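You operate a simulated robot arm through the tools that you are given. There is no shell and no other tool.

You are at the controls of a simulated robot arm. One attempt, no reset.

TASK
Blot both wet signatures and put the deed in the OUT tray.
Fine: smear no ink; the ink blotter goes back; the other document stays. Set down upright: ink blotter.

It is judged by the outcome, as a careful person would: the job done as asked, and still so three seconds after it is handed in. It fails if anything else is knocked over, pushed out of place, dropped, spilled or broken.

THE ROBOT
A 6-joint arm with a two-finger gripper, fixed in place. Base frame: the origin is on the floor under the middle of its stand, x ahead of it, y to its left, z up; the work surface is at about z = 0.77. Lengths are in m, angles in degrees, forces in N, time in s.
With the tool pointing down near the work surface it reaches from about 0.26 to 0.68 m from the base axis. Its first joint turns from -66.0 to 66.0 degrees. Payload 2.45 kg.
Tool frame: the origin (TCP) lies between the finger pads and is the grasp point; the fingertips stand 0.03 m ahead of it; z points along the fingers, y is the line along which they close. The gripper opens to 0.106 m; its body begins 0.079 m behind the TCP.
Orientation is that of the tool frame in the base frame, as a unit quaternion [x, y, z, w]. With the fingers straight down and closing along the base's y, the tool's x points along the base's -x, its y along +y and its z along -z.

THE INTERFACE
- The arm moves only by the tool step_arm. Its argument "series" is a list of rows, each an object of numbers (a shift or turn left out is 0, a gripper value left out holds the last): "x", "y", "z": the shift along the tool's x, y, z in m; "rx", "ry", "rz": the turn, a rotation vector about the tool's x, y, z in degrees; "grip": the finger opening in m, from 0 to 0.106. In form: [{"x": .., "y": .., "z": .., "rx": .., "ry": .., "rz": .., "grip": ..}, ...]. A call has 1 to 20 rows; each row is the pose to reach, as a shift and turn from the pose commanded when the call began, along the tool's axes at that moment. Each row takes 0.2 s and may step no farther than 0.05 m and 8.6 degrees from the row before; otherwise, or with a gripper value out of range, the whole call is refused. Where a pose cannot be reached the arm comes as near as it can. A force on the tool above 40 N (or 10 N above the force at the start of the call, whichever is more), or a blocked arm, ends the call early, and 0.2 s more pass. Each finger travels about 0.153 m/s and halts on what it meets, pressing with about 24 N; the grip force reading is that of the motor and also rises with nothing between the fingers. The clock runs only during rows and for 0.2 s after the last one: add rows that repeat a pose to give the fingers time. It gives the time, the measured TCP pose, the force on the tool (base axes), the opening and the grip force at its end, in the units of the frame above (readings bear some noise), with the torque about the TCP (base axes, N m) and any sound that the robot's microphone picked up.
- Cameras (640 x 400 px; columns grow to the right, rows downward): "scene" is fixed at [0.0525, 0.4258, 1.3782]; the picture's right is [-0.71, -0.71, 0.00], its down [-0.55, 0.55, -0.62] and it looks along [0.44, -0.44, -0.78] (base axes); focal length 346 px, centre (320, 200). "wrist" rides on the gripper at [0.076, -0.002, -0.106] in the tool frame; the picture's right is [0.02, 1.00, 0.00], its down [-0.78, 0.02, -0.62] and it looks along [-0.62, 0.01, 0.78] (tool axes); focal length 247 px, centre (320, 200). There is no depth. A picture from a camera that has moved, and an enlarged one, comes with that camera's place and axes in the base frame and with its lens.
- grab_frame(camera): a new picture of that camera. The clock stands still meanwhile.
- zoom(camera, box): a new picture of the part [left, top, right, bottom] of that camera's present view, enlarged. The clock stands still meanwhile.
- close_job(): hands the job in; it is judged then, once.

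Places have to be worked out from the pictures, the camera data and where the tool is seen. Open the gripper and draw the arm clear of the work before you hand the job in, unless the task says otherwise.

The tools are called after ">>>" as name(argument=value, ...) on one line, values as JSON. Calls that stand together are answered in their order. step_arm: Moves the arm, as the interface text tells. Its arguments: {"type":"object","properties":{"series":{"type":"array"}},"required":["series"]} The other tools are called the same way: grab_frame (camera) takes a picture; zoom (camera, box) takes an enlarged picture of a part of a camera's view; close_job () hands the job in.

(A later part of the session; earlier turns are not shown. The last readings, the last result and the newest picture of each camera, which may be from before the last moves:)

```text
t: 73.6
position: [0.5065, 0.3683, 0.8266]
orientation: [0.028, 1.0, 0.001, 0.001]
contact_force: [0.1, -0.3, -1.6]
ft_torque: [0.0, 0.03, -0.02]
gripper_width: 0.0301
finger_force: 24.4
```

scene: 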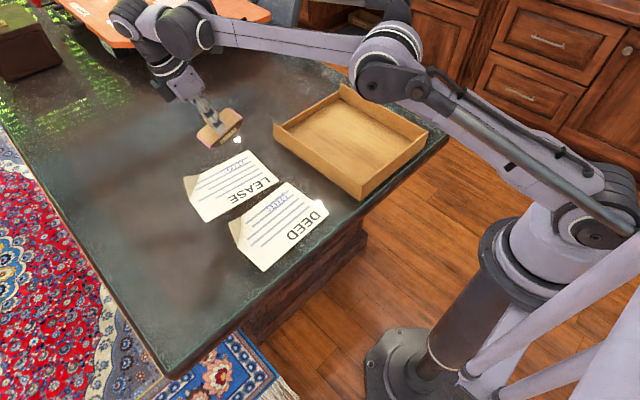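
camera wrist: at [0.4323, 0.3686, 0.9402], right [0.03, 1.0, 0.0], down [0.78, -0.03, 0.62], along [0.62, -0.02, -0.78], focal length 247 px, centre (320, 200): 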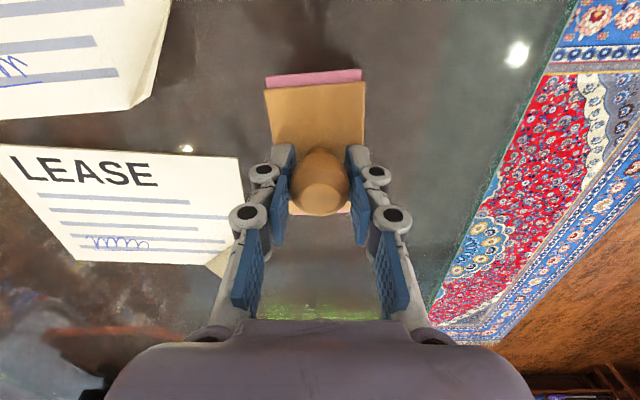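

>>> step_arm(series=[{"z": 0.0005}, {"z": 0.001}, {"z": 0.001}])

>>> zoom(camera="scene", box=[140, 210, 220, 270])

>>> grab_frame(camera="wrist")

```text
t: 74.4
position: [0.5068, 0.3676, 0.826]
orientation: [0.028, 1.0, 0.002, 0.001]
contact_force: [-0.9, 1.9, 3.8]
ft_torque: [0.01, 0.04, -0.05]
gripper_width: 0.0302
finger_force: 23.8
```

```text
6.67 times, centred on (180, 240) of scene
camera zoom: at [0.0525, 0.4258, 1.3782], right [-0.71, -0.71, 0.0], down [-0.55, 0.55, -0.62], along [0.44, -0.44, -0.78], focal length 2304 px, centre (1253, -67)
```

zoom: 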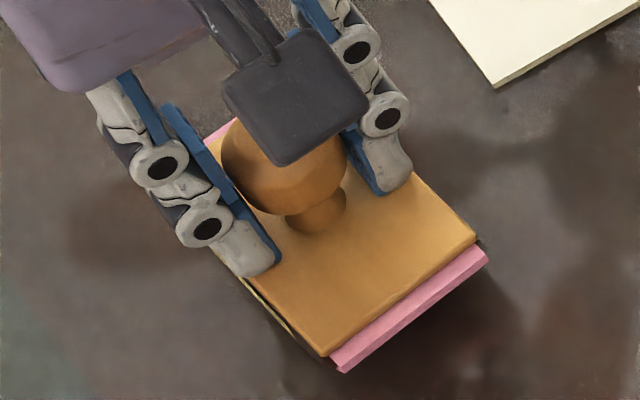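

```text
taken
camera wrist: at [0.4299, 0.3705, 0.9302], right [0.03, 1.0, 0.0], down [0.78, -0.03, 0.62], along [0.62, -0.02, -0.78], focal length 247 px, centre (320, 200)
```

wrist: 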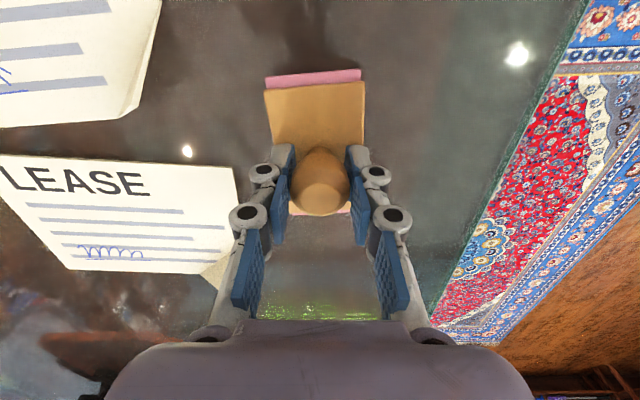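

The blotter is seated on the table (about 5 N), level and upright. I'll ease the load, open the fingers gently and symmetrically, and then rise.

>>> step_arm(series=[{"z": -0.0003}, {"z": -0.0003, "grip": 0.034}, {"z": -0.0003, "grip": 0.042}, {"z": -0.0003, "grip": 0.055}, {"z": -0.0003, "grip": 0.065}, {"z": -0.0003, "grip": 0.065}])

>>> zoom(camera="scene", box=[120, 180, 240, 280])

```text
t: 75.8
position: [0.5062, 0.3672, 0.8263]
orientation: [0.028, 1.0, 0.001, 0.001]
contact_force: [0.7, -0.2, 0.1]
ft_torque: [0.0, 0.0, -0.03]
gripper_width: 0.0653
finger_force: 0.1
```

```text
4.00 times, centred on (180, 230) of scene
camera zoom: at [0.0525, 0.4258, 1.3782], right [-0.71, -0.71, 0.0], down [-0.55, 0.55, -0.62], along [0.44, -0.44, -0.78], focal length 1382 px, centre (880, 80)
```

zoom: 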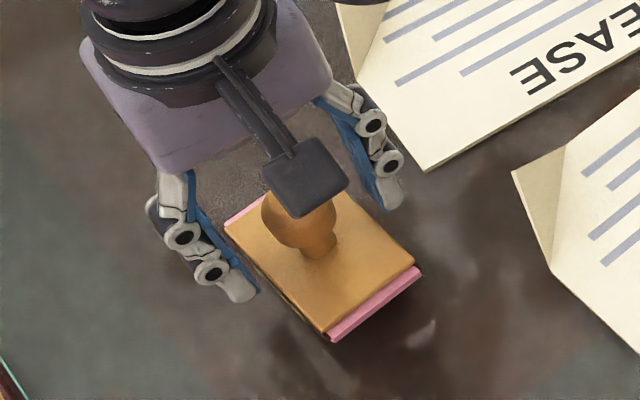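

The blotter is released, standing upright in place. I'll rise straight up and compare it with the first pictures.

>>> step_arm(series=[{"z": -0.02}, {"z": -0.05}, {"z": -0.09}, {"z": -0.13}, {"z": -0.13}])

>>> zoom(camera="scene", box=[140, 200, 230, 280])

>>> zoom(camera="scene", box=[140, 130, 340, 280])

>>> grab_frame(camera="wrist")

```text
t: 77.0
position: [0.5079, 0.3663, 0.9542]
orientation: [0.028, 1.0, 0.001, 0.001]
contact_force: [0.5, 0.4, 0.1]
ft_torque: [-0.01, 0.01, 0.0]
gripper_width: 0.0653
finger_force: 0.0
```

```text
5.00 times, centred on (185, 240) of scene
camera zoom: at [0.0525, 0.4258, 1.3782], right [-0.71, -0.71, 0.0], down [-0.55, 0.55, -0.62], along [0.44, -0.44, -0.78], focal length 1728 px, centre (995, 0)
```

zoom: 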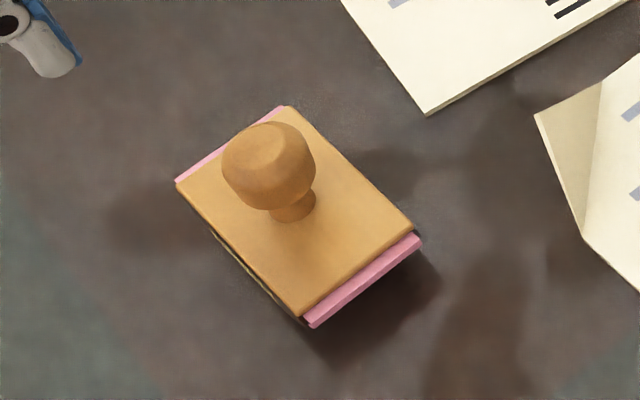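

```text
2.67 times, centred on (240, 205) of scene
camera zoom: at [0.0525, 0.4258, 1.3782], right [-0.71, -0.71, 0.0], down [-0.55, 0.55, -0.62], along [0.44, -0.44, -0.78], focal length 922 px, centre (533, 187)
```

zoom: 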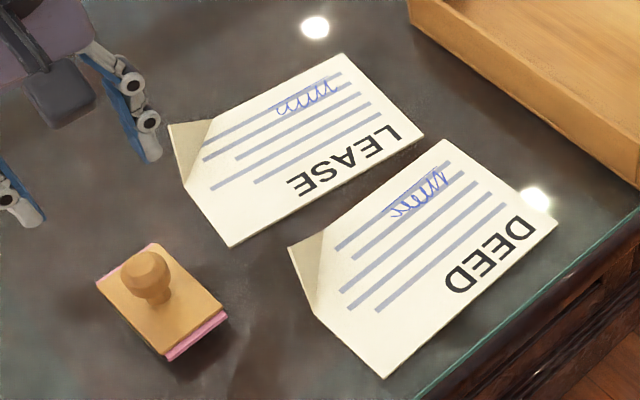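

```text
taken
camera wrist: at [0.4304, 0.3699, 1.0595], right [0.03, 1.0, 0.0], down [0.78, -0.03, 0.62], along [0.62, -0.02, -0.78], focal length 247 px, centre (320, 200)
```

wrist: 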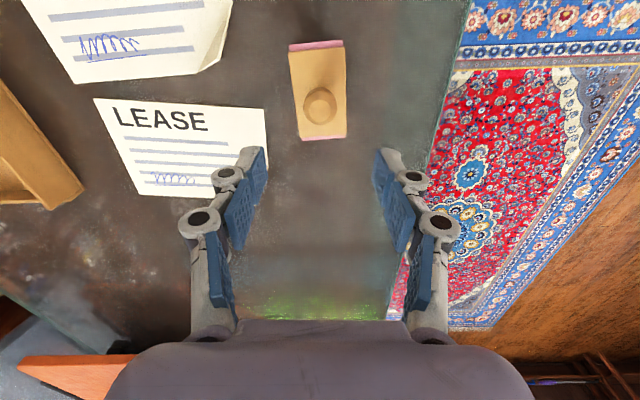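

The blotter is back upright within about 3 mm of where it was, and the lease hasn't moved. The deed has a flap that rises about 60° at its +x/+y corner, with its tip near (0.468, 0.274, 0.80). I'll move outside that corner and yaw so the fingers close across the flap.

>>> step_arm(series=[{"x": 0.001, "y": -0.01, "rz": 7.7}, {"x": 0.003, "y": -0.025, "rz": 15.4}, {"x": 0.005, "y": -0.04, "rz": 23.1}, {"x": 0.0065, "y": -0.053, "rz": 30.8}, {"x": 0.0077, "y": -0.0628, "rz": 38.4}, {"x": 0.0077, "y": -0.0628, "rz": 38.4}])

>>> grab_frame(camera="wrist")

>>> grab_frame(camera="scene")

```text
t: 78.4
position: [0.4955, 0.3051, 0.9571]
orientation: [0.356, 0.935, 0.0, 0.001]
contact_force: [-1.0, -0.6, 0.0]
ft_torque: [0.03, 0.0, -0.01]
gripper_width: 0.0653
finger_force: 0.0
```

```text
taken
camera wrist: at [0.4363, 0.3542, 1.0622], right [0.65, 0.76, 0.0], down [0.59, -0.51, 0.62], along [0.47, -0.4, -0.78], focal length 247 px, centre (320, 200)
```

wrist: 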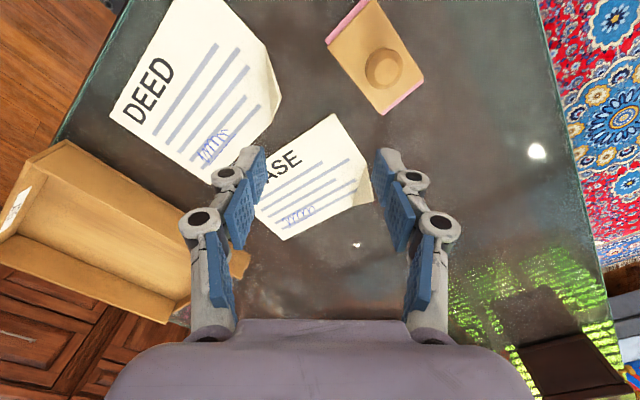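

```text
taken
```

scene: 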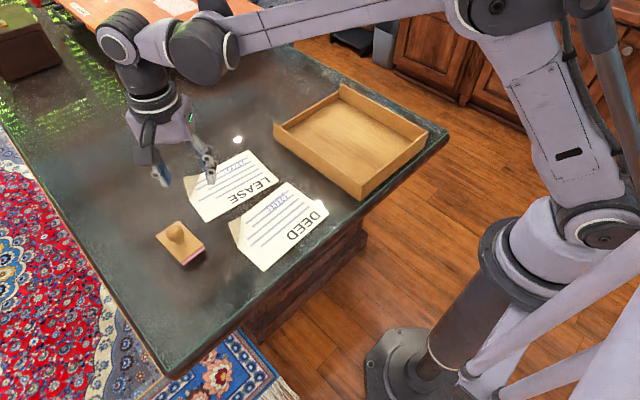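

>>> zoom(camera="wrist", box=[190, 20, 310, 190])

>>> zoom(camera="wrist", box=[0, 130, 260, 330])

>>> zoom(camera="scene", box=[120, 90, 240, 200])

```text
2.35 times, centred on (250, 105) of wrist
camera zoom: at [0.4363, 0.3542, 1.0622], right [0.65, 0.76, 0.0], down [0.59, -0.51, 0.62], along [0.47, -0.4, -0.78], focal length 581 px, centre (485, 424)
```

zoom: 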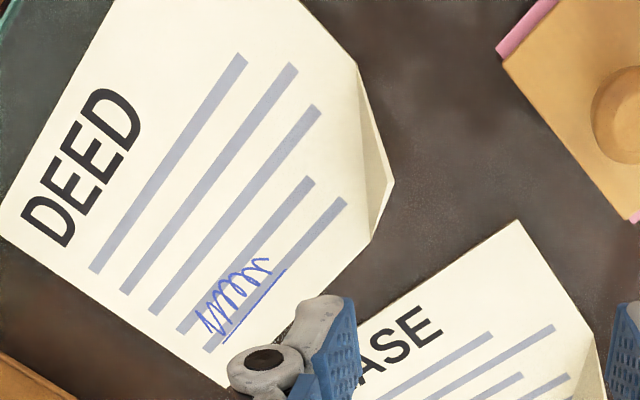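

```text
2.00 times, centred on (130, 230) of wrist
camera zoom: at [0.4363, 0.3542, 1.0622], right [0.65, 0.76, 0.0], down [0.59, -0.51, 0.62], along [0.47, -0.4, -0.78], focal length 494 px, centre (700, 140)
```

zoom: 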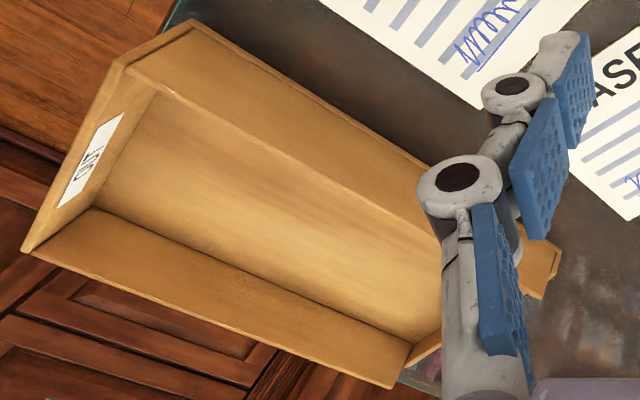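

```text
3.64 times, centred on (180, 145) of scene
camera zoom: at [0.0525, 0.4258, 1.3782], right [-0.71, -0.71, 0.0], down [-0.55, 0.55, -0.62], along [0.44, -0.44, -0.78], focal length 1257 px, centre (829, 400)
```

zoom: 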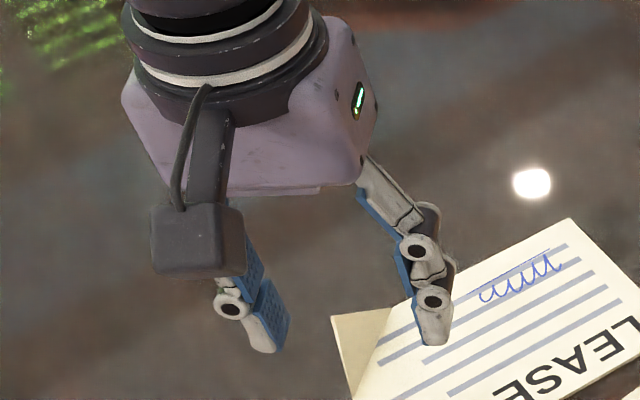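

The view along the fold confirms the flap: base line (0.426, 0.290) to (0.484, 0.237), tip about (0.4675, 0.275, 0.80), rising about 60°. I'll tilt the tool 30° to match the flap plane, partly close the fingers, and come to a pre-grasp hover along that plane.

>>> step_arm(series=[{"x": 0.0, "y": 0.001, "z": 0.01, "rx": 7.5, "grip": 0.045}, {"x": 0.0006, "y": 0.0024, "z": 0.03, "rx": 15, "grip": 0.03}, {"x": 0.0006, "y": 0.0024, "z": 0.055, "rx": 22.5, "grip": 0.03}, {"x": 0.0006, "y": 0.0024, "z": 0.0816, "rx": 30, "grip": 0.03}, {"x": 0.0006, "y": 0.0024, "z": 0.0816, "rx": 30}])

>>> grab_frame(camera="wrist")

>>> zoom(camera="scene", box=[130, 110, 330, 270])

```text
t: 79.6
position: [0.4979, 0.3007, 0.8727]
orientation: [0.344, 0.911, -0.216, -0.074]
contact_force: [-0.2, 1.2, 0.3]
ft_torque: [0.01, -0.03, 0.02]
gripper_width: 0.0299
finger_force: 0.1
out of reach, approached as far as the arm can: row 4, 5
```

```text
taken
camera wrist: at [0.4698, 0.387, 0.966], right [0.58, 0.68, -0.44], down [0.78, -0.29, 0.56], along [0.25, -0.67, -0.7], focal length 247 px, centre (320, 200)
```

wrist: 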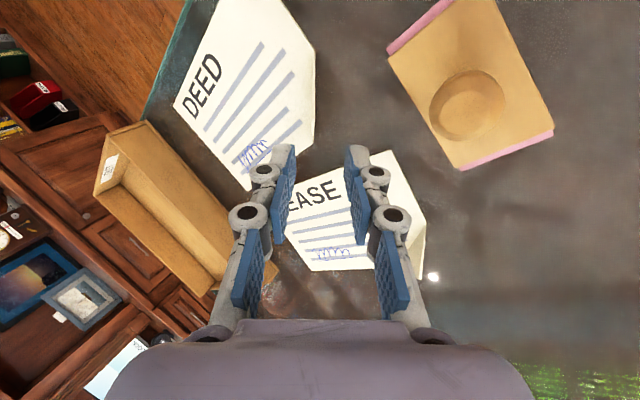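

```text
2.50 times, centred on (230, 190) of scene
camera zoom: at [0.0525, 0.4258, 1.3782], right [-0.71, -0.71, 0.0], down [-0.55, 0.55, -0.62], along [0.44, -0.44, -0.78], focal length 864 px, centre (545, 225)
```

zoom: 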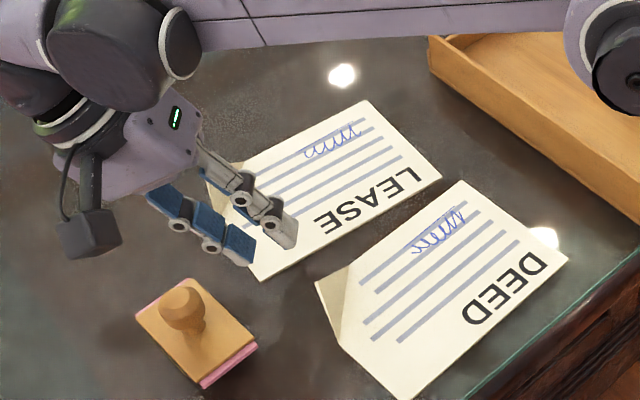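

The arm reached only about 26° of tilt out here, which is close enough to the flap's angle. I'll move to a hover point in line with the flap plane and check where it settles.

>>> step_arm(series=[{"x": 0.0066, "y": -0.0054, "z": 0.0123}, {"x": 0.0066, "y": -0.0054, "z": 0.0123}])

>>> grab_frame(camera="wrist")

>>> zoom(camera="scene", box=[180, 170, 280, 250])

```text
t: 80.2
position: [0.4873, 0.2995, 0.8651]
orientation: [0.344, 0.911, -0.215, -0.073]
contact_force: [-0.2, -0.7, 0.2]
ft_torque: [0.0, -0.02, -0.01]
gripper_width: 0.0303
finger_force: 0.0
```

```text
taken
camera wrist: at [0.4585, 0.3848, 0.9582], right [0.58, 0.68, -0.44], down [0.77, -0.29, 0.56], along [0.25, -0.67, -0.7], focal length 247 px, centre (320, 200)
```

wrist: 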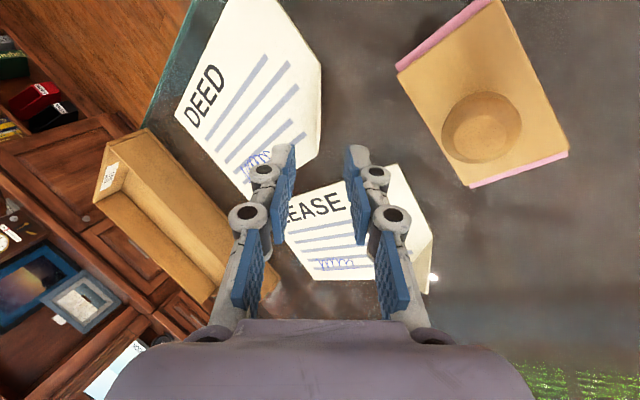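

```text
5.00 times, centred on (230, 210) of scene
camera zoom: at [0.0525, 0.4258, 1.3782], right [-0.71, -0.71, 0.0], down [-0.55, 0.55, -0.62], along [0.44, -0.44, -0.78], focal length 1728 px, centre (770, 150)
```

zoom: 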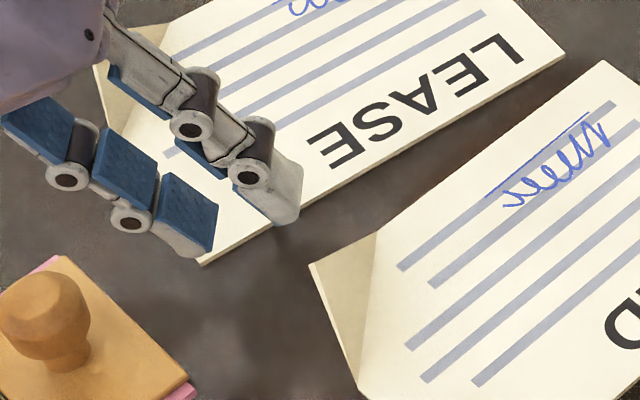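

>>> zoom(camera="wrist", box=[230, 20, 390, 180])

```text
2.50 times, centred on (310, 100) of wrist
camera zoom: at [0.4585, 0.3848, 0.9582], right [0.58, 0.68, -0.44], down [0.77, -0.29, 0.56], along [0.25, -0.67, -0.7], focal length 617 px, centre (345, 450)
```

zoom: 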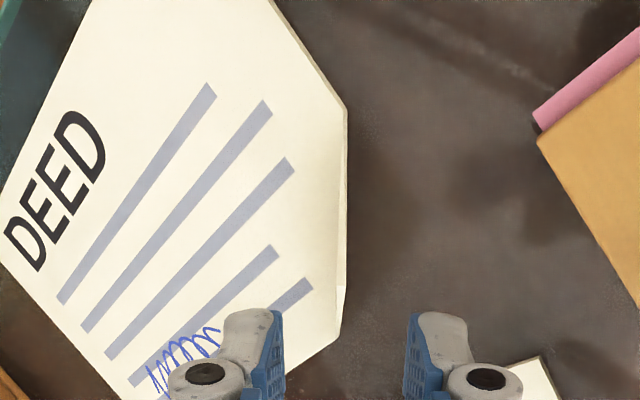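

The flap is seen exactly edge-on, centred between the fingers, so the tool plane matches it. I'll narrow the opening to 0.026 and slide down along the flap plane, pausing before full depth.

>>> step_arm(series=[{"z": 0.01, "grip": 0.026}, {"z": 0.02, "grip": 0.026}, {"z": 0.03}, {"z": 0.04}, {"z": 0.04}])

>>> zoom(camera="scene", box=[190, 170, 280, 240])

>>> zoom(camera="wrist", box=[230, 80, 390, 240])

```text
t: 81.4
position: [0.4765, 0.2861, 0.8277]
orientation: [0.344, 0.911, -0.216, -0.074]
contact_force: [0.3, 0.6, -0.6]
ft_torque: [-0.02, 0.02, 0.01]
gripper_width: 0.0259
finger_force: 0.1
```

```text
5.71 times, centred on (235, 205) of scene
camera zoom: at [0.0525, 0.4258, 1.3782], right [-0.71, -0.71, 0.0], down [-0.55, 0.55, -0.62], along [0.44, -0.44, -0.78], focal length 1975 px, centre (806, 171)
```

zoom: 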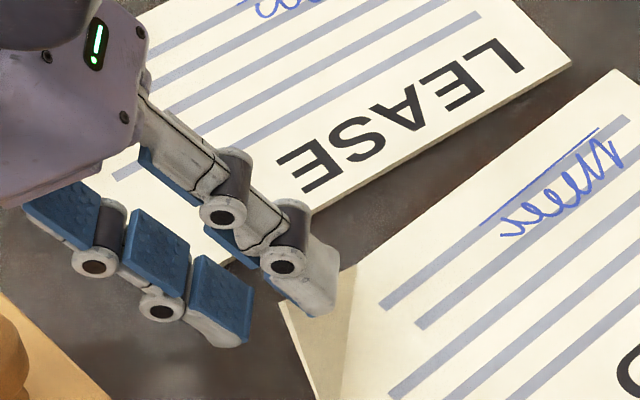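

```text
2.50 times, centred on (310, 160) of wrist
camera zoom: at [0.4476, 0.3713, 0.9218], right [0.58, 0.68, -0.44], down [0.77, -0.29, 0.56], along [0.25, -0.67, -0.7], focal length 617 px, centre (345, 300)
```

zoom: 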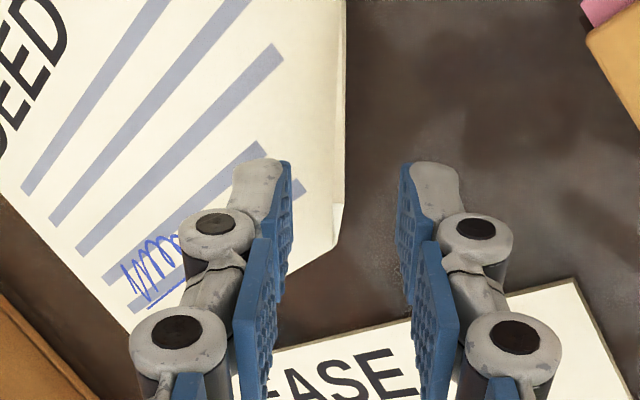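

The fingertips are now level with the flap's tip and straddle it evenly. I'll advance the last 14 mm in small steps, watching the force.

>>> step_arm(series=[{"z": 0.003}, {"z": 0.006}, {"z": 0.009}, {"z": 0.009}])

>>> zoom(camera="scene", box=[200, 180, 270, 235])

>>> zoom(camera="wrist", box=[230, 80, 390, 240])

```text
t: 82.4
position: [0.4746, 0.2825, 0.8207]
orientation: [0.345, 0.911, -0.215, -0.074]
contact_force: [0.2, 0.0, 0.8]
ft_torque: [-0.01, 0.0, -0.01]
gripper_width: 0.0258
finger_force: 0.0
```

```text
7.27 times, centred on (235, 208) of scene
camera zoom: at [0.0525, 0.4258, 1.3782], right [-0.71, -0.71, 0.0], down [-0.55, 0.55, -0.62], along [0.44, -0.44, -0.78], focal length 2514 px, centre (938, 146)
```

zoom: 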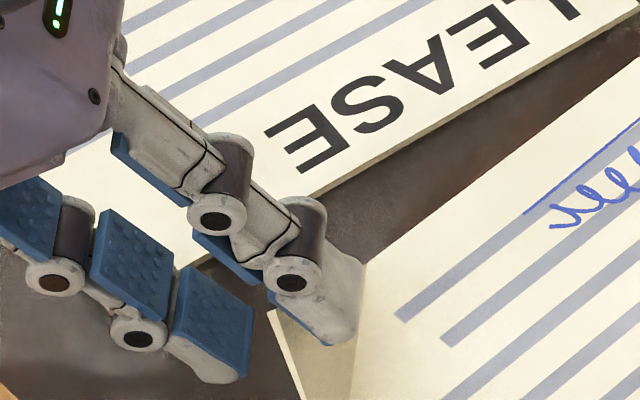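

```text
2.50 times, centred on (310, 160) of wrist
camera zoom: at [0.4453, 0.3687, 0.9143], right [0.58, 0.68, -0.44], down [0.77, -0.29, 0.56], along [0.25, -0.67, -0.7], focal length 617 px, centre (345, 300)
```

zoom: 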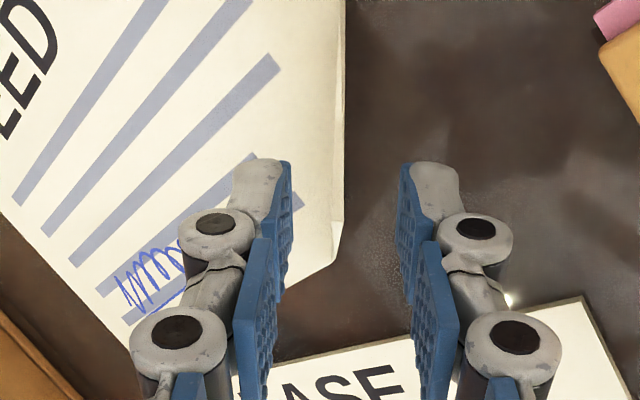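

No contact so far. I'll go the final 6 mm.

>>> step_arm(series=[{"z": 0.002}, {"z": 0.004}, {"z": 0.006}, {"z": 0.006}])

>>> zoom(camera="wrist", box=[230, 80, 390, 240])

>>> zoom(camera="scene", box=[200, 180, 270, 235])

```text
t: 83.4
position: [0.4729, 0.2799, 0.8142]
orientation: [0.343, 0.911, -0.216, -0.073]
contact_force: [0.2, 0.5, 0.0]
ft_torque: [0.01, -0.01, 0.01]
gripper_width: 0.0259
finger_force: 0.0
```

```text
2.50 times, centred on (310, 160) of wrist
camera zoom: at [0.4436, 0.3659, 0.9085], right [0.58, 0.68, -0.44], down [0.77, -0.29, 0.56], along [0.25, -0.67, -0.7], focal length 617 px, centre (345, 300)
```

zoom: 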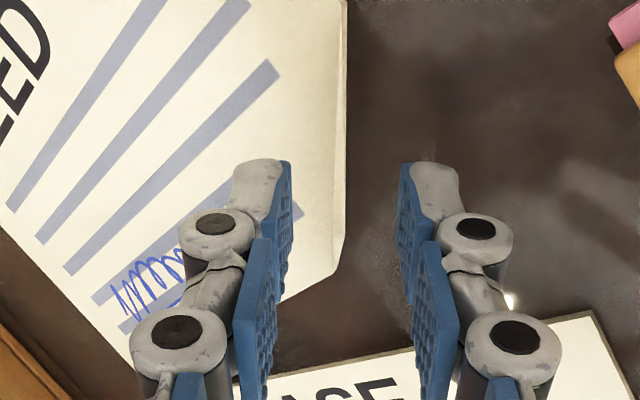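

```text
7.27 times, centred on (235, 208) of scene
camera zoom: at [0.0525, 0.4258, 1.3782], right [-0.71, -0.71, 0.0], down [-0.55, 0.55, -0.62], along [0.44, -0.44, -0.78], focal length 2514 px, centre (938, 146)
```

zoom: 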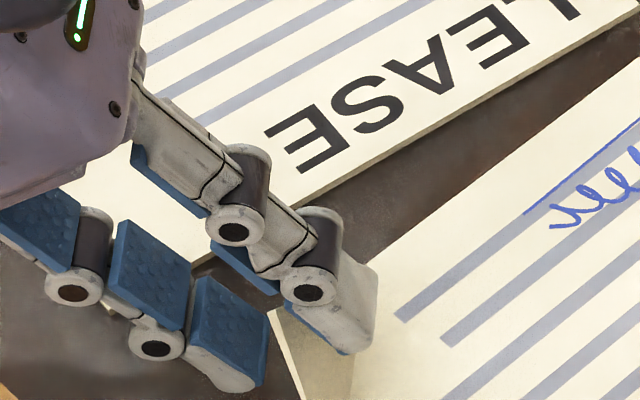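

The flap sits centred between the pads with 16 mm of overlap, and the fingers touch nothing. I'll close gently on it.

>>> step_arm(series=[{"grip": 0.018}, {"grip": 0.01}, {"grip": 0.004}, {"grip": 0.0}, {"grip": 0.0}, {"grip": 0.0}])

>>> zoom(camera="wrist", box=[230, 80, 390, 240])

>>> zoom(camera="scene", box=[190, 160, 340, 280])

```text
t: 84.8
position: [0.4716, 0.2803, 0.8152]
orientation: [0.344, 0.911, -0.216, -0.073]
contact_force: [-0.6, -0.5, 1.0]
ft_torque: [-0.14, -0.04, -0.02]
gripper_width: 0.0059
finger_force: 24.2
```

```text
2.50 times, centred on (310, 160) of wrist
camera zoom: at [0.4436, 0.3659, 0.9086], right [0.58, 0.68, -0.44], down [0.77, -0.29, 0.56], along [0.25, -0.67, -0.7], focal length 617 px, centre (345, 300)
```

zoom: 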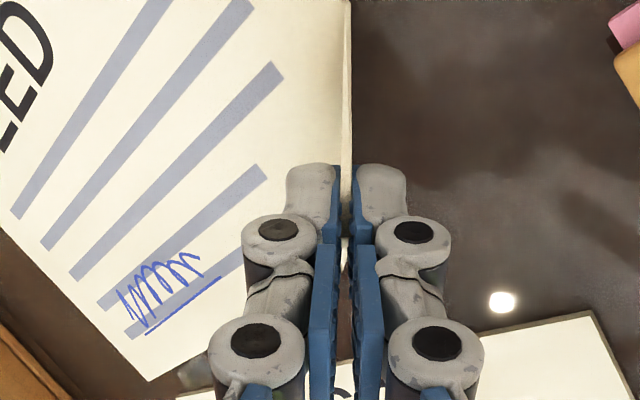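

```text
3.33 times, centred on (265, 220) of scene
camera zoom: at [0.0525, 0.4258, 1.3782], right [-0.71, -0.71, 0.0], down [-0.55, 0.55, -0.62], along [0.44, -0.44, -0.78], focal length 1152 px, centre (503, 133)
```

zoom: 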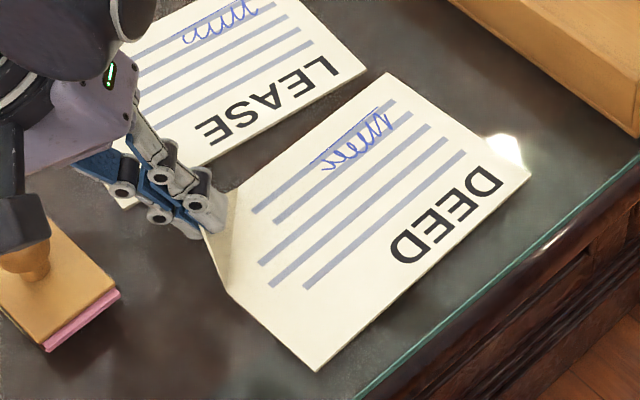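

The flap is clamped (5.9 mm reading, 24 N). I'll lift straight up slowly to check that the deed comes up level.

>>> step_arm(series=[{"x": -0.0001, "y": -0.0022, "z": -0.0045}, {"x": -0.0001, "y": -0.0044, "z": -0.009}, {"x": -0.0003, "y": -0.0089, "z": -0.0179}, {"x": -0.0004, "y": -0.0133, "z": -0.0269}, {"x": -0.0004, "y": -0.0133, "z": -0.0269}])

>>> grab_frame(camera="scene")

>>> grab_frame(camera="wrist")

```text
t: 86.0
position: [0.4741, 0.2799, 0.8462]
orientation: [0.344, 0.911, -0.216, -0.074]
contact_force: [-0.2, -0.2, 0.5]
ft_torque: [0.0, -0.04, 0.0]
gripper_width: 0.0063
finger_force: 24.2
```

```text
taken
```

scene: 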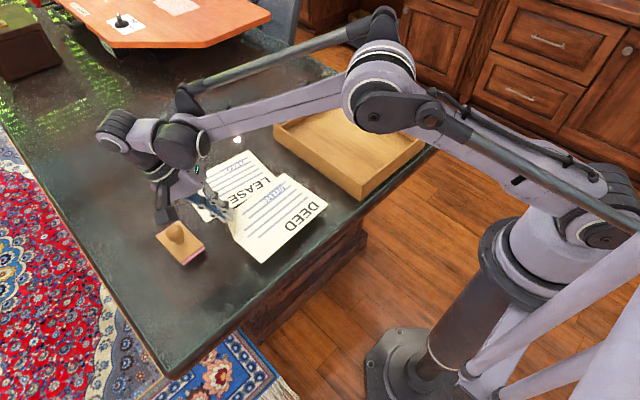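

```text
taken
camera wrist: at [0.4443, 0.3653, 0.9395], right [0.58, 0.68, -0.44], down [0.77, -0.29, 0.56], along [0.25, -0.67, -0.7], focal length 247 px, centre (320, 200)
```

wrist: 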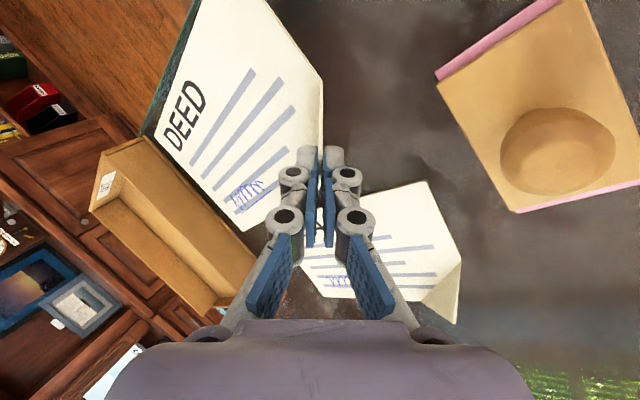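

The deed is lifting with the gripper. I'll zoom to check its attitude.

>>> zoom(camera="scene", box=[180, 140, 350, 280])

```text
2.86 times, centred on (265, 210) of scene
camera zoom: at [0.0525, 0.4258, 1.3782], right [-0.71, -0.71, 0.0], down [-0.55, 0.55, -0.62], along [0.44, -0.44, -0.78], focal length 988 px, centre (477, 171)
```

zoom: 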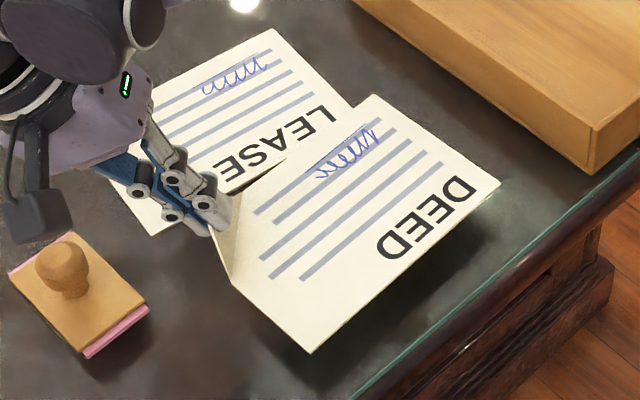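

The deed is level, about 31 mm above the desk. I'll raise it well clear of the tray wall and blotter.

>>> step_arm(series=[{"x": -0.0003, "y": -0.0089, "z": -0.0179}, {"x": -0.0006, "y": -0.02, "z": -0.0403}, {"x": -0.0009, "y": -0.0311, "z": -0.0627}, {"x": -0.0014, "y": -0.0445, "z": -0.0896}, {"x": -0.0014, "y": -0.0445, "z": -0.0896}])

>>> grab_frame(camera="scene")

>>> grab_frame(camera="wrist")

```text
t: 87.2
position: [0.4718, 0.2798, 0.9469]
orientation: [0.344, 0.911, -0.215, -0.074]
contact_force: [0.0, 1.1, 0.0]
ft_torque: [0.01, 0.0, -0.01]
gripper_width: 0.0059
finger_force: 24.4
```

```text
taken
```

scene: 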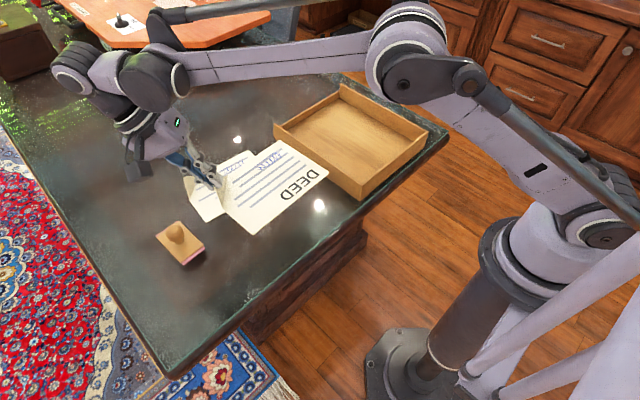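

```text
taken
camera wrist: at [0.443, 0.3666, 1.0402], right [0.58, 0.68, -0.44], down [0.77, -0.29, 0.56], along [0.25, -0.67, -0.7], focal length 247 px, centre (320, 200)
```

wrist: 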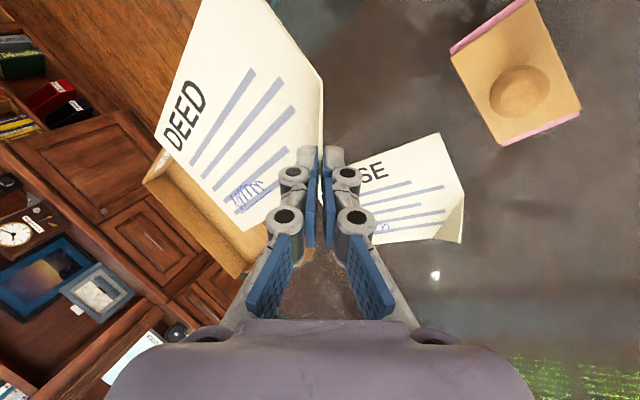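

The deed is level at about z 0.90. I'll swing it toward the tray, rotating about the vertical as I go, in two stages. First half now.

>>> step_arm(series=[{"x": -0.0133, "y": -0.0223, "z": 0.0113, "rx": -0.103, "ry": -3.333, "rz": -6.725}, {"x": -0.0266, "y": -0.0446, "z": 0.0225, "rx": -0.207, "ry": -6.667, "rz": -13.45}, {"x": -0.0399, "y": -0.0669, "z": 0.0338, "rx": -0.31, "ry": -10.0, "rz": -20.18}, {"x": -0.0531, "y": -0.0892, "z": 0.045, "rx": -0.413, "ry": -13.33, "rz": -26.9}, {"x": -0.0664, "y": -0.1115, "z": 0.0563, "rx": -0.517, "ry": -16.67, "rz": -33.63}, {"x": -0.0797, "y": -0.1338, "z": 0.0676, "rx": -0.62, "ry": -20.0, "rz": -40.35}, {"x": -0.0797, "y": -0.1338, "z": 0.0676, "rx": -0.62, "ry": -20.0, "rz": -40.35}])

>>> grab_frame(camera="scene")

>>> grab_frame(camera="wrist")

```text
t: 88.8
position: [0.4347, 0.114, 0.9424]
orientation: [-0.031, 0.973, -0.227, 0.015]
contact_force: [-0.7, 0.6, -0.1]
ft_torque: [-0.01, 0.02, -0.03]
gripper_width: 0.0058
finger_force: 24.1
```

```text
taken
```

scene: 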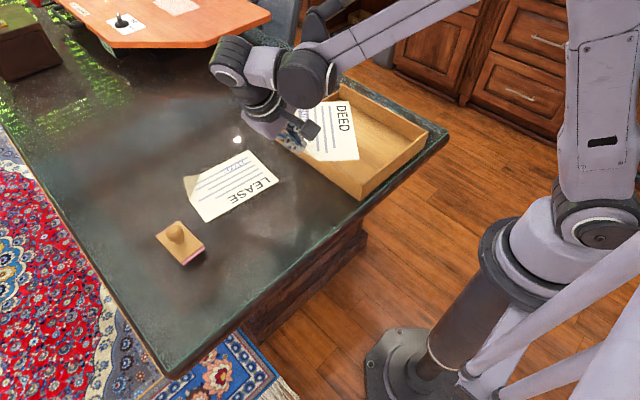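

```text
taken
camera wrist: at [0.3532, 0.1539, 1.0363], right [-0.08, 0.89, -0.44], down [0.75, 0.34, 0.56], along [0.65, -0.29, -0.7], focal length 247 px, centre (320, 200)
```

wrist: 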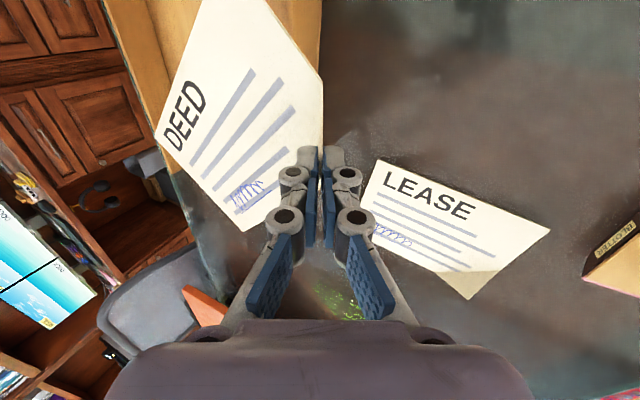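

Halfway, with the deed steady. Now the second half of the swing, to over the tray.

>>> step_arm(series=[{"x": 0.0084, "y": -0.0242, "z": 0.0112, "rx": -0.113, "ry": -3.32, "rz": -6.72}, {"x": 0.0167, "y": -0.0485, "z": 0.0224, "rx": -0.227, "ry": -6.64, "rz": -13.43}, {"x": 0.0251, "y": -0.0727, "z": 0.0336, "rx": -0.34, "ry": -9.97, "rz": -20.15}, {"x": 0.0335, "y": -0.0969, "z": 0.0448, "rx": -0.453, "ry": -13.29, "rz": -26.87}, {"x": 0.0418, "y": -0.1212, "z": 0.056, "rx": -0.567, "ry": -16.61, "rz": -33.58}, {"x": 0.0502, "y": -0.1454, "z": 0.0672, "rx": -0.68, "ry": -19.93, "rz": -40.3}, {"x": 0.0502, "y": -0.1454, "z": 0.0672, "rx": -0.68, "ry": -19.93, "rz": -40.3}])

>>> grab_frame(camera="scene")

>>> grab_frame(camera="wrist")

```text
t: 90.4
position: [0.396, -0.0493, 0.9501]
orientation: [-0.401, 0.887, -0.204, 0.101]
contact_force: [0.3, -0.3, -0.1]
ft_torque: [0.03, 0.01, -0.02]
gripper_width: 0.006
finger_force: 24.0
```

```text
taken
```

scene: 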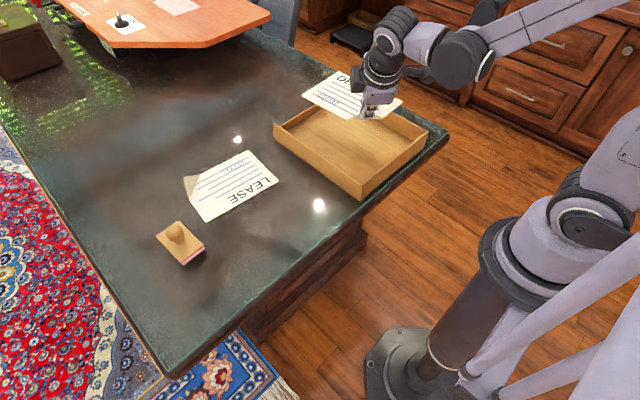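

```text
taken
camera wrist: at [0.3093, -0.0772, 1.0435], right [-0.68, 0.58, -0.44], down [0.29, 0.77, 0.56], along [0.67, 0.26, -0.7], focal length 247 px, centre (320, 200)
```

wrist: 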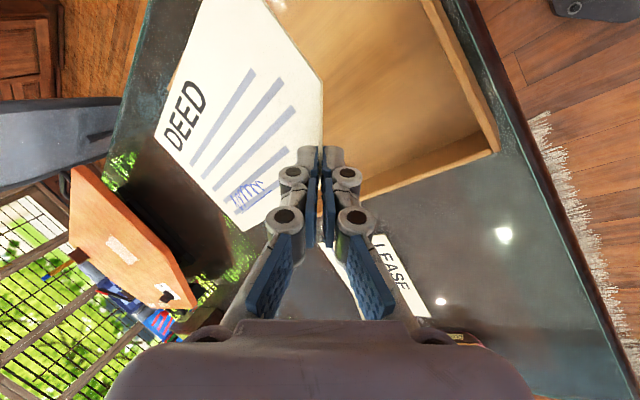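

>>> zoom(camera="scene", box=[260, 50, 460, 210])

```text
2.50 times, centred on (360, 130) of scene
camera zoom: at [0.0525, 0.4258, 1.3782], right [-0.71, -0.71, 0.0], down [-0.55, 0.55, -0.62], along [0.44, -0.44, -0.78], focal length 864 px, centre (220, 375)
```

zoom: 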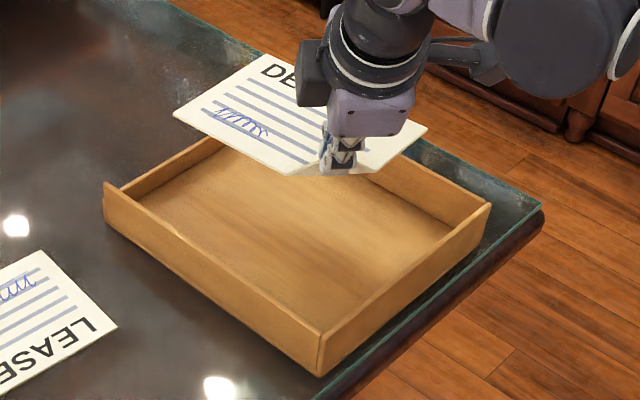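

The deed's computed corners span x 0.385–0.577 and y -0.175 to -0.027, comfortably inside the tray interior (x 0.34–0.61, y -0.21 to 0.02). I'll lower it 10 cm and check clearance.

>>> step_arm(series=[{"x": 0.0005, "y": 0.0133, "z": 0.0268}, {"x": 0.0009, "y": 0.0266, "z": 0.0537}, {"x": 0.0012, "y": 0.0354, "z": 0.0716}, {"x": 0.0016, "y": 0.0443, "z": 0.0895}, {"x": 0.0016, "y": 0.0443, "z": 0.0895}])

>>> zoom(camera="scene", box=[260, 50, 460, 210])

>>> grab_frame(camera="wrist")

```text
t: 91.6
position: [0.3942, -0.048, 0.8511]
orientation: [-0.4, 0.888, -0.204, 0.1]
contact_force: [-0.6, -0.2, -0.6]
ft_torque: [0.0, 0.01, 0.01]
gripper_width: 0.0059
finger_force: 23.8
```

```text
2.50 times, centred on (360, 130) of scene
camera zoom: at [0.0525, 0.4258, 1.3782], right [-0.71, -0.71, 0.0], down [-0.55, 0.55, -0.62], along [0.44, -0.44, -0.78], focal length 864 px, centre (220, 375)
```

zoom: 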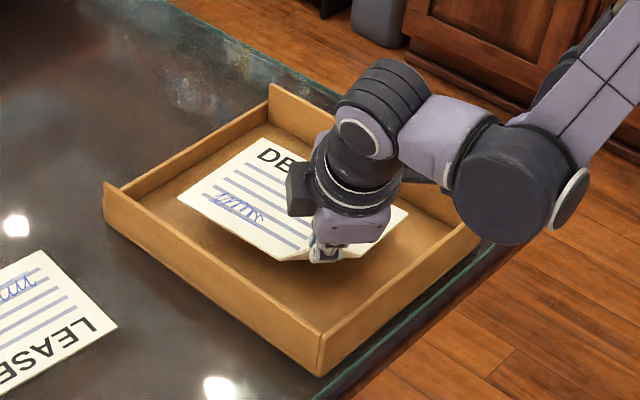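

```text
taken
camera wrist: at [0.309, -0.0763, 0.9442], right [-0.68, 0.58, -0.44], down [0.29, 0.77, 0.56], along [0.67, 0.25, -0.7], focal length 247 px, centre (320, 200)
```

wrist: 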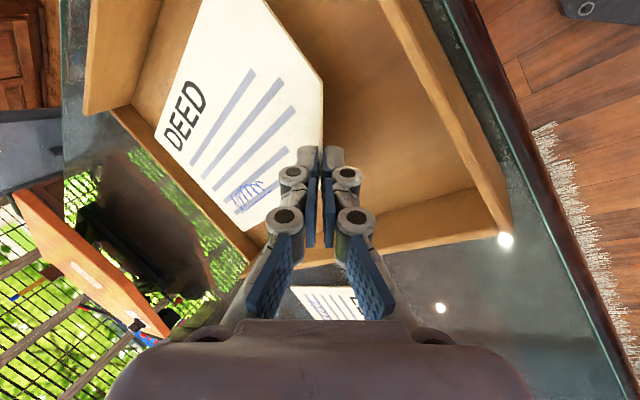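

The deed is inside the tray walls with margin all round. I'll lower further in small steps until it is just above the tray floor.

>>> step_arm(series=[{"x": 0.0001, "y": 0.0044, "z": 0.009}, {"x": 0.0003, "y": 0.0089, "z": 0.0179}, {"x": 0.0003, "y": 0.0102, "z": 0.0206}, {"x": 0.0003, "y": 0.0102, "z": 0.0206}])

>>> zoom(camera="scene", box=[290, 80, 430, 190])

>>> grab_frame(camera="scene")

```text
t: 92.6
position: [0.3962, -0.0462, 0.8309]
orientation: [-0.401, 0.887, -0.205, 0.1]
contact_force: [0.3, 0.4, -0.7]
ft_torque: [0.0, 0.01, 0.0]
gripper_width: 0.006
finger_force: 24.2
out of reach, approached as far as the arm can: row 3, 4
```

```text
3.64 times, centred on (360, 135) of scene
camera zoom: at [0.0525, 0.4258, 1.3782], right [-0.71, -0.71, 0.0], down [-0.55, 0.55, -0.62], along [0.44, -0.44, -0.78], focal length 1257 px, centre (174, 436)
```

zoom: 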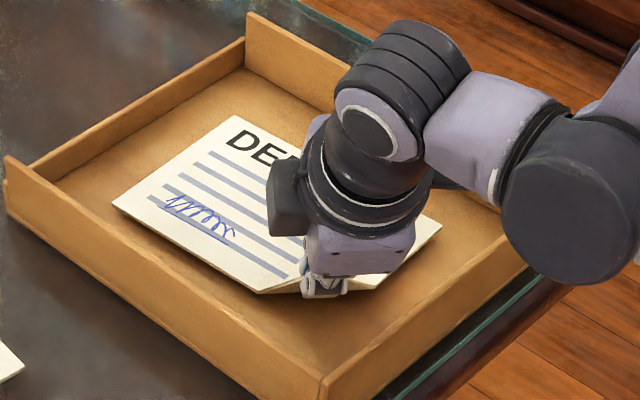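

```text
taken
```

scene: 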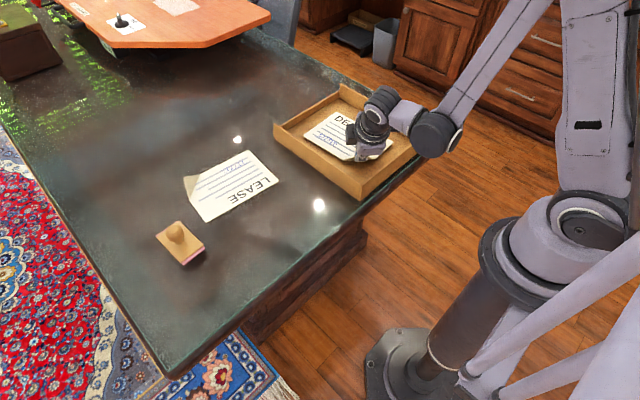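

The arm hits its reach limit about 1 cm above the tray floor here. I'll shift the deed about 14 mm outward in x, where there's room in the tray, and continue lowering.

>>> step_arm(series=[{"x": -0.0046, "y": -0.0047, "z": 0.0024}, {"x": -0.0092, "y": -0.0094, "z": 0.0048}, {"x": -0.0091, "y": -0.0081, "z": 0.0075}, {"x": -0.0091, "y": -0.0072, "z": 0.0093}, {"x": -0.0091, "y": -0.0072, "z": 0.0093}])

>>> zoom(camera="scene", box=[290, 80, 430, 190])

>>> grab_frame(camera="wrist")

```text
t: 93.8
position: [0.4089, -0.0466, 0.8244]
orientation: [-0.401, 0.887, -0.204, 0.1]
contact_force: [0.3, 0.9, 0.4]
ft_torque: [0.03, 0.0, 0.01]
gripper_width: 0.0058
finger_force: 24.6
```

```text
3.64 times, centred on (360, 135) of scene
camera zoom: at [0.0525, 0.4258, 1.3782], right [-0.71, -0.71, 0.0], down [-0.55, 0.55, -0.62], along [0.44, -0.44, -0.78], focal length 1257 px, centre (174, 436)
```

zoom: 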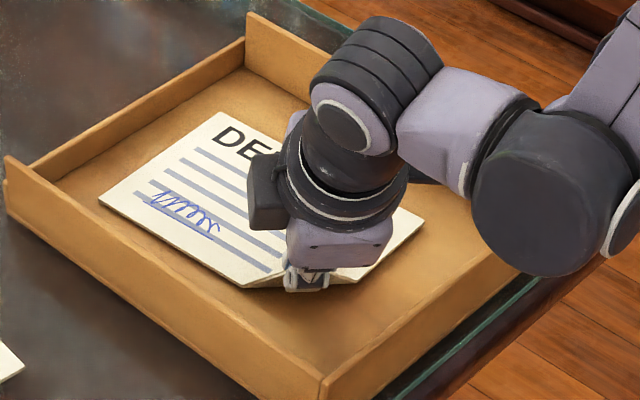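

```text
taken
camera wrist: at [0.3236, -0.0752, 0.9183], right [-0.68, 0.58, -0.44], down [0.29, 0.77, 0.56], along [0.67, 0.25, -0.7], focal length 247 px, centre (320, 200)
```

wrist: 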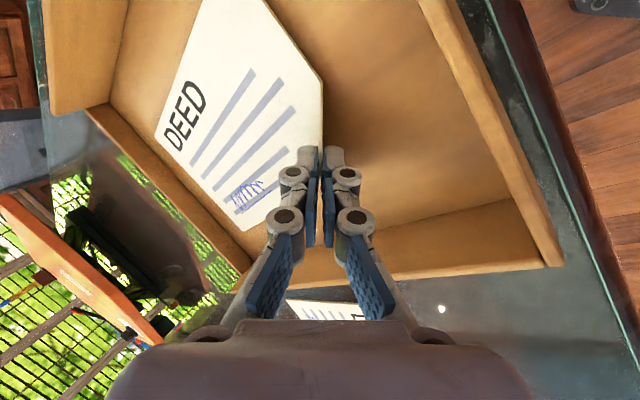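

Reach is fine now. I'll lower another few millimetres, watching for floor contact.

>>> step_arm(series=[{"y": 0.0009, "z": 0.0018}, {"y": 0.0018, "z": 0.0036}, {"y": 0.0018, "z": 0.0036}])

>>> zoom(camera="scene", box=[300, 100, 390, 170])

```text
t: 94.6
position: [0.4099, -0.0465, 0.8207]
orientation: [-0.4, 0.888, -0.205, 0.1]
contact_force: [-1.8, 0.2, 11.7]
ft_torque: [0.2, -0.42, 0.07]
gripper_width: 0.0063
finger_force: 23.7
```

```text
5.71 times, centred on (345, 135) of scene
camera zoom: at [0.0523, 0.4258, 1.3782], right [-0.71, -0.71, 0.0], down [-0.55, 0.55, -0.62], along [0.44, -0.44, -0.78], focal length 1975 px, centre (177, 571)
```

zoom: 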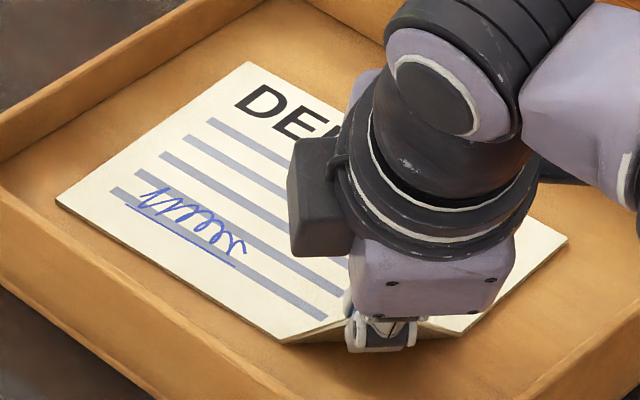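

The deed has reached the tray floor (about 12 N). I'll ease up 1 mm, open the fingers gently, and hold.

>>> step_arm(series=[{"y": -0.0005, "z": -0.0011}, {"y": -0.0005, "z": -0.0011, "grip": 0.01}, {"y": -0.0005, "z": -0.0011, "grip": 0.016}, {"y": -0.0005, "z": -0.0011, "grip": 0.022}, {"y": -0.0005, "z": -0.0011, "grip": 0.022}])

>>> grab_frame(camera="wrist")

>>> zoom(camera="scene", box=[290, 80, 430, 190])

```text
t: 95.8
position: [0.4102, -0.0473, 0.8204]
orientation: [-0.4, 0.888, -0.204, 0.1]
contact_force: [0.7, 0.6, -0.1]
ft_torque: [0.02, 0.01, 0.03]
gripper_width: 0.0222
finger_force: 0.0
```

```text
taken
camera wrist: at [0.3242, -0.0748, 0.9143], right [-0.68, 0.58, -0.44], down [0.29, 0.77, 0.56], along [0.67, 0.25, -0.7], focal length 247 px, centre (320, 200)
```

wrist: 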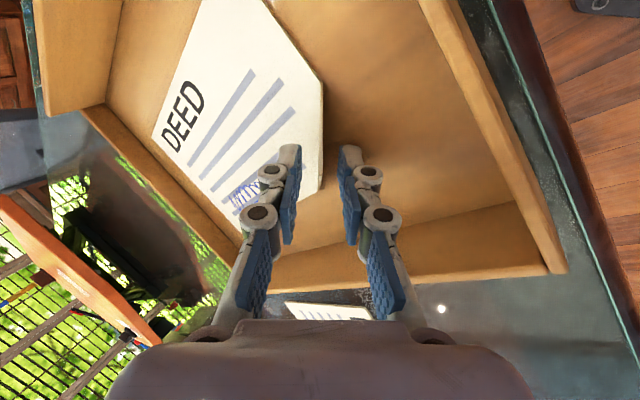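

```text
3.64 times, centred on (360, 135) of scene
camera zoom: at [0.0525, 0.4258, 1.3782], right [-0.71, -0.71, 0.0], down [-0.55, 0.55, -0.62], along [0.44, -0.44, -0.78], focal length 1257 px, centre (174, 436)
```

zoom: 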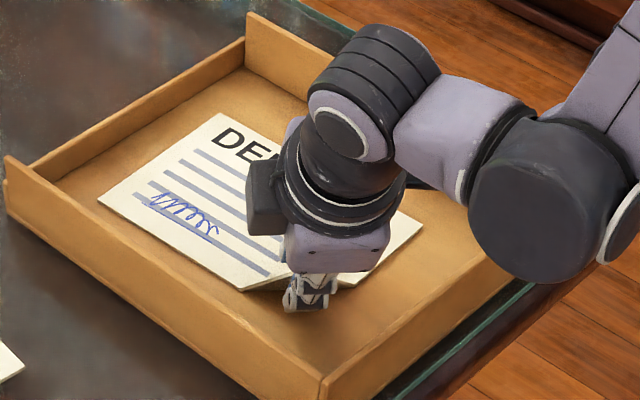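

The deed is released and lying in the tray, with the fingers clear on both sides of the flap. I'll back out along the flap plane.

>>> step_arm(series=[{"z": -0.01}, {"z": -0.02}, {"z": -0.035}, {"z": -0.055}, {"z": -0.055}])

>>> grab_frame(camera="wrist")

>>> grab_frame(camera="scene")

```text
t: 97.0
position: [0.3904, -0.0307, 0.8711]
orientation: [-0.401, 0.887, -0.205, 0.1]
contact_force: [-0.8, 0.6, 0.1]
ft_torque: [0.05, -0.02, 0.02]
gripper_width: 0.0217
finger_force: 0.1
```

```text
taken
camera wrist: at [0.3039, -0.0589, 0.9648], right [-0.68, 0.58, -0.44], down [0.29, 0.77, 0.56], along [0.67, 0.25, -0.7], focal length 247 px, centre (320, 200)
```

wrist: 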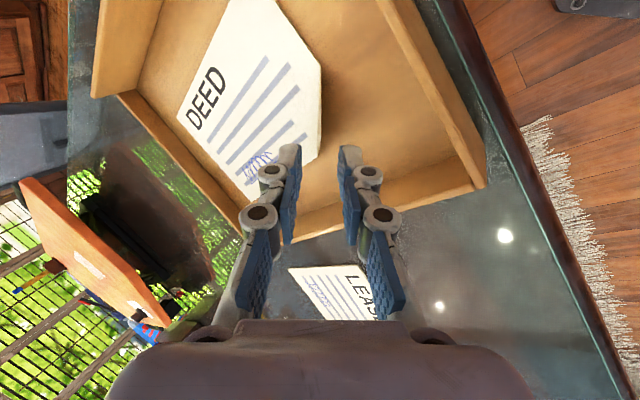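

```text
taken
```

scene: 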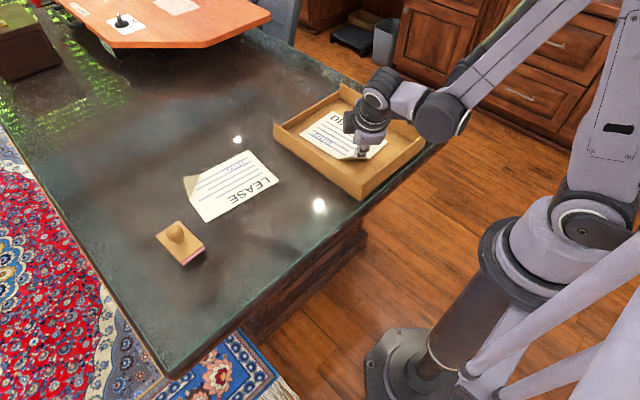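

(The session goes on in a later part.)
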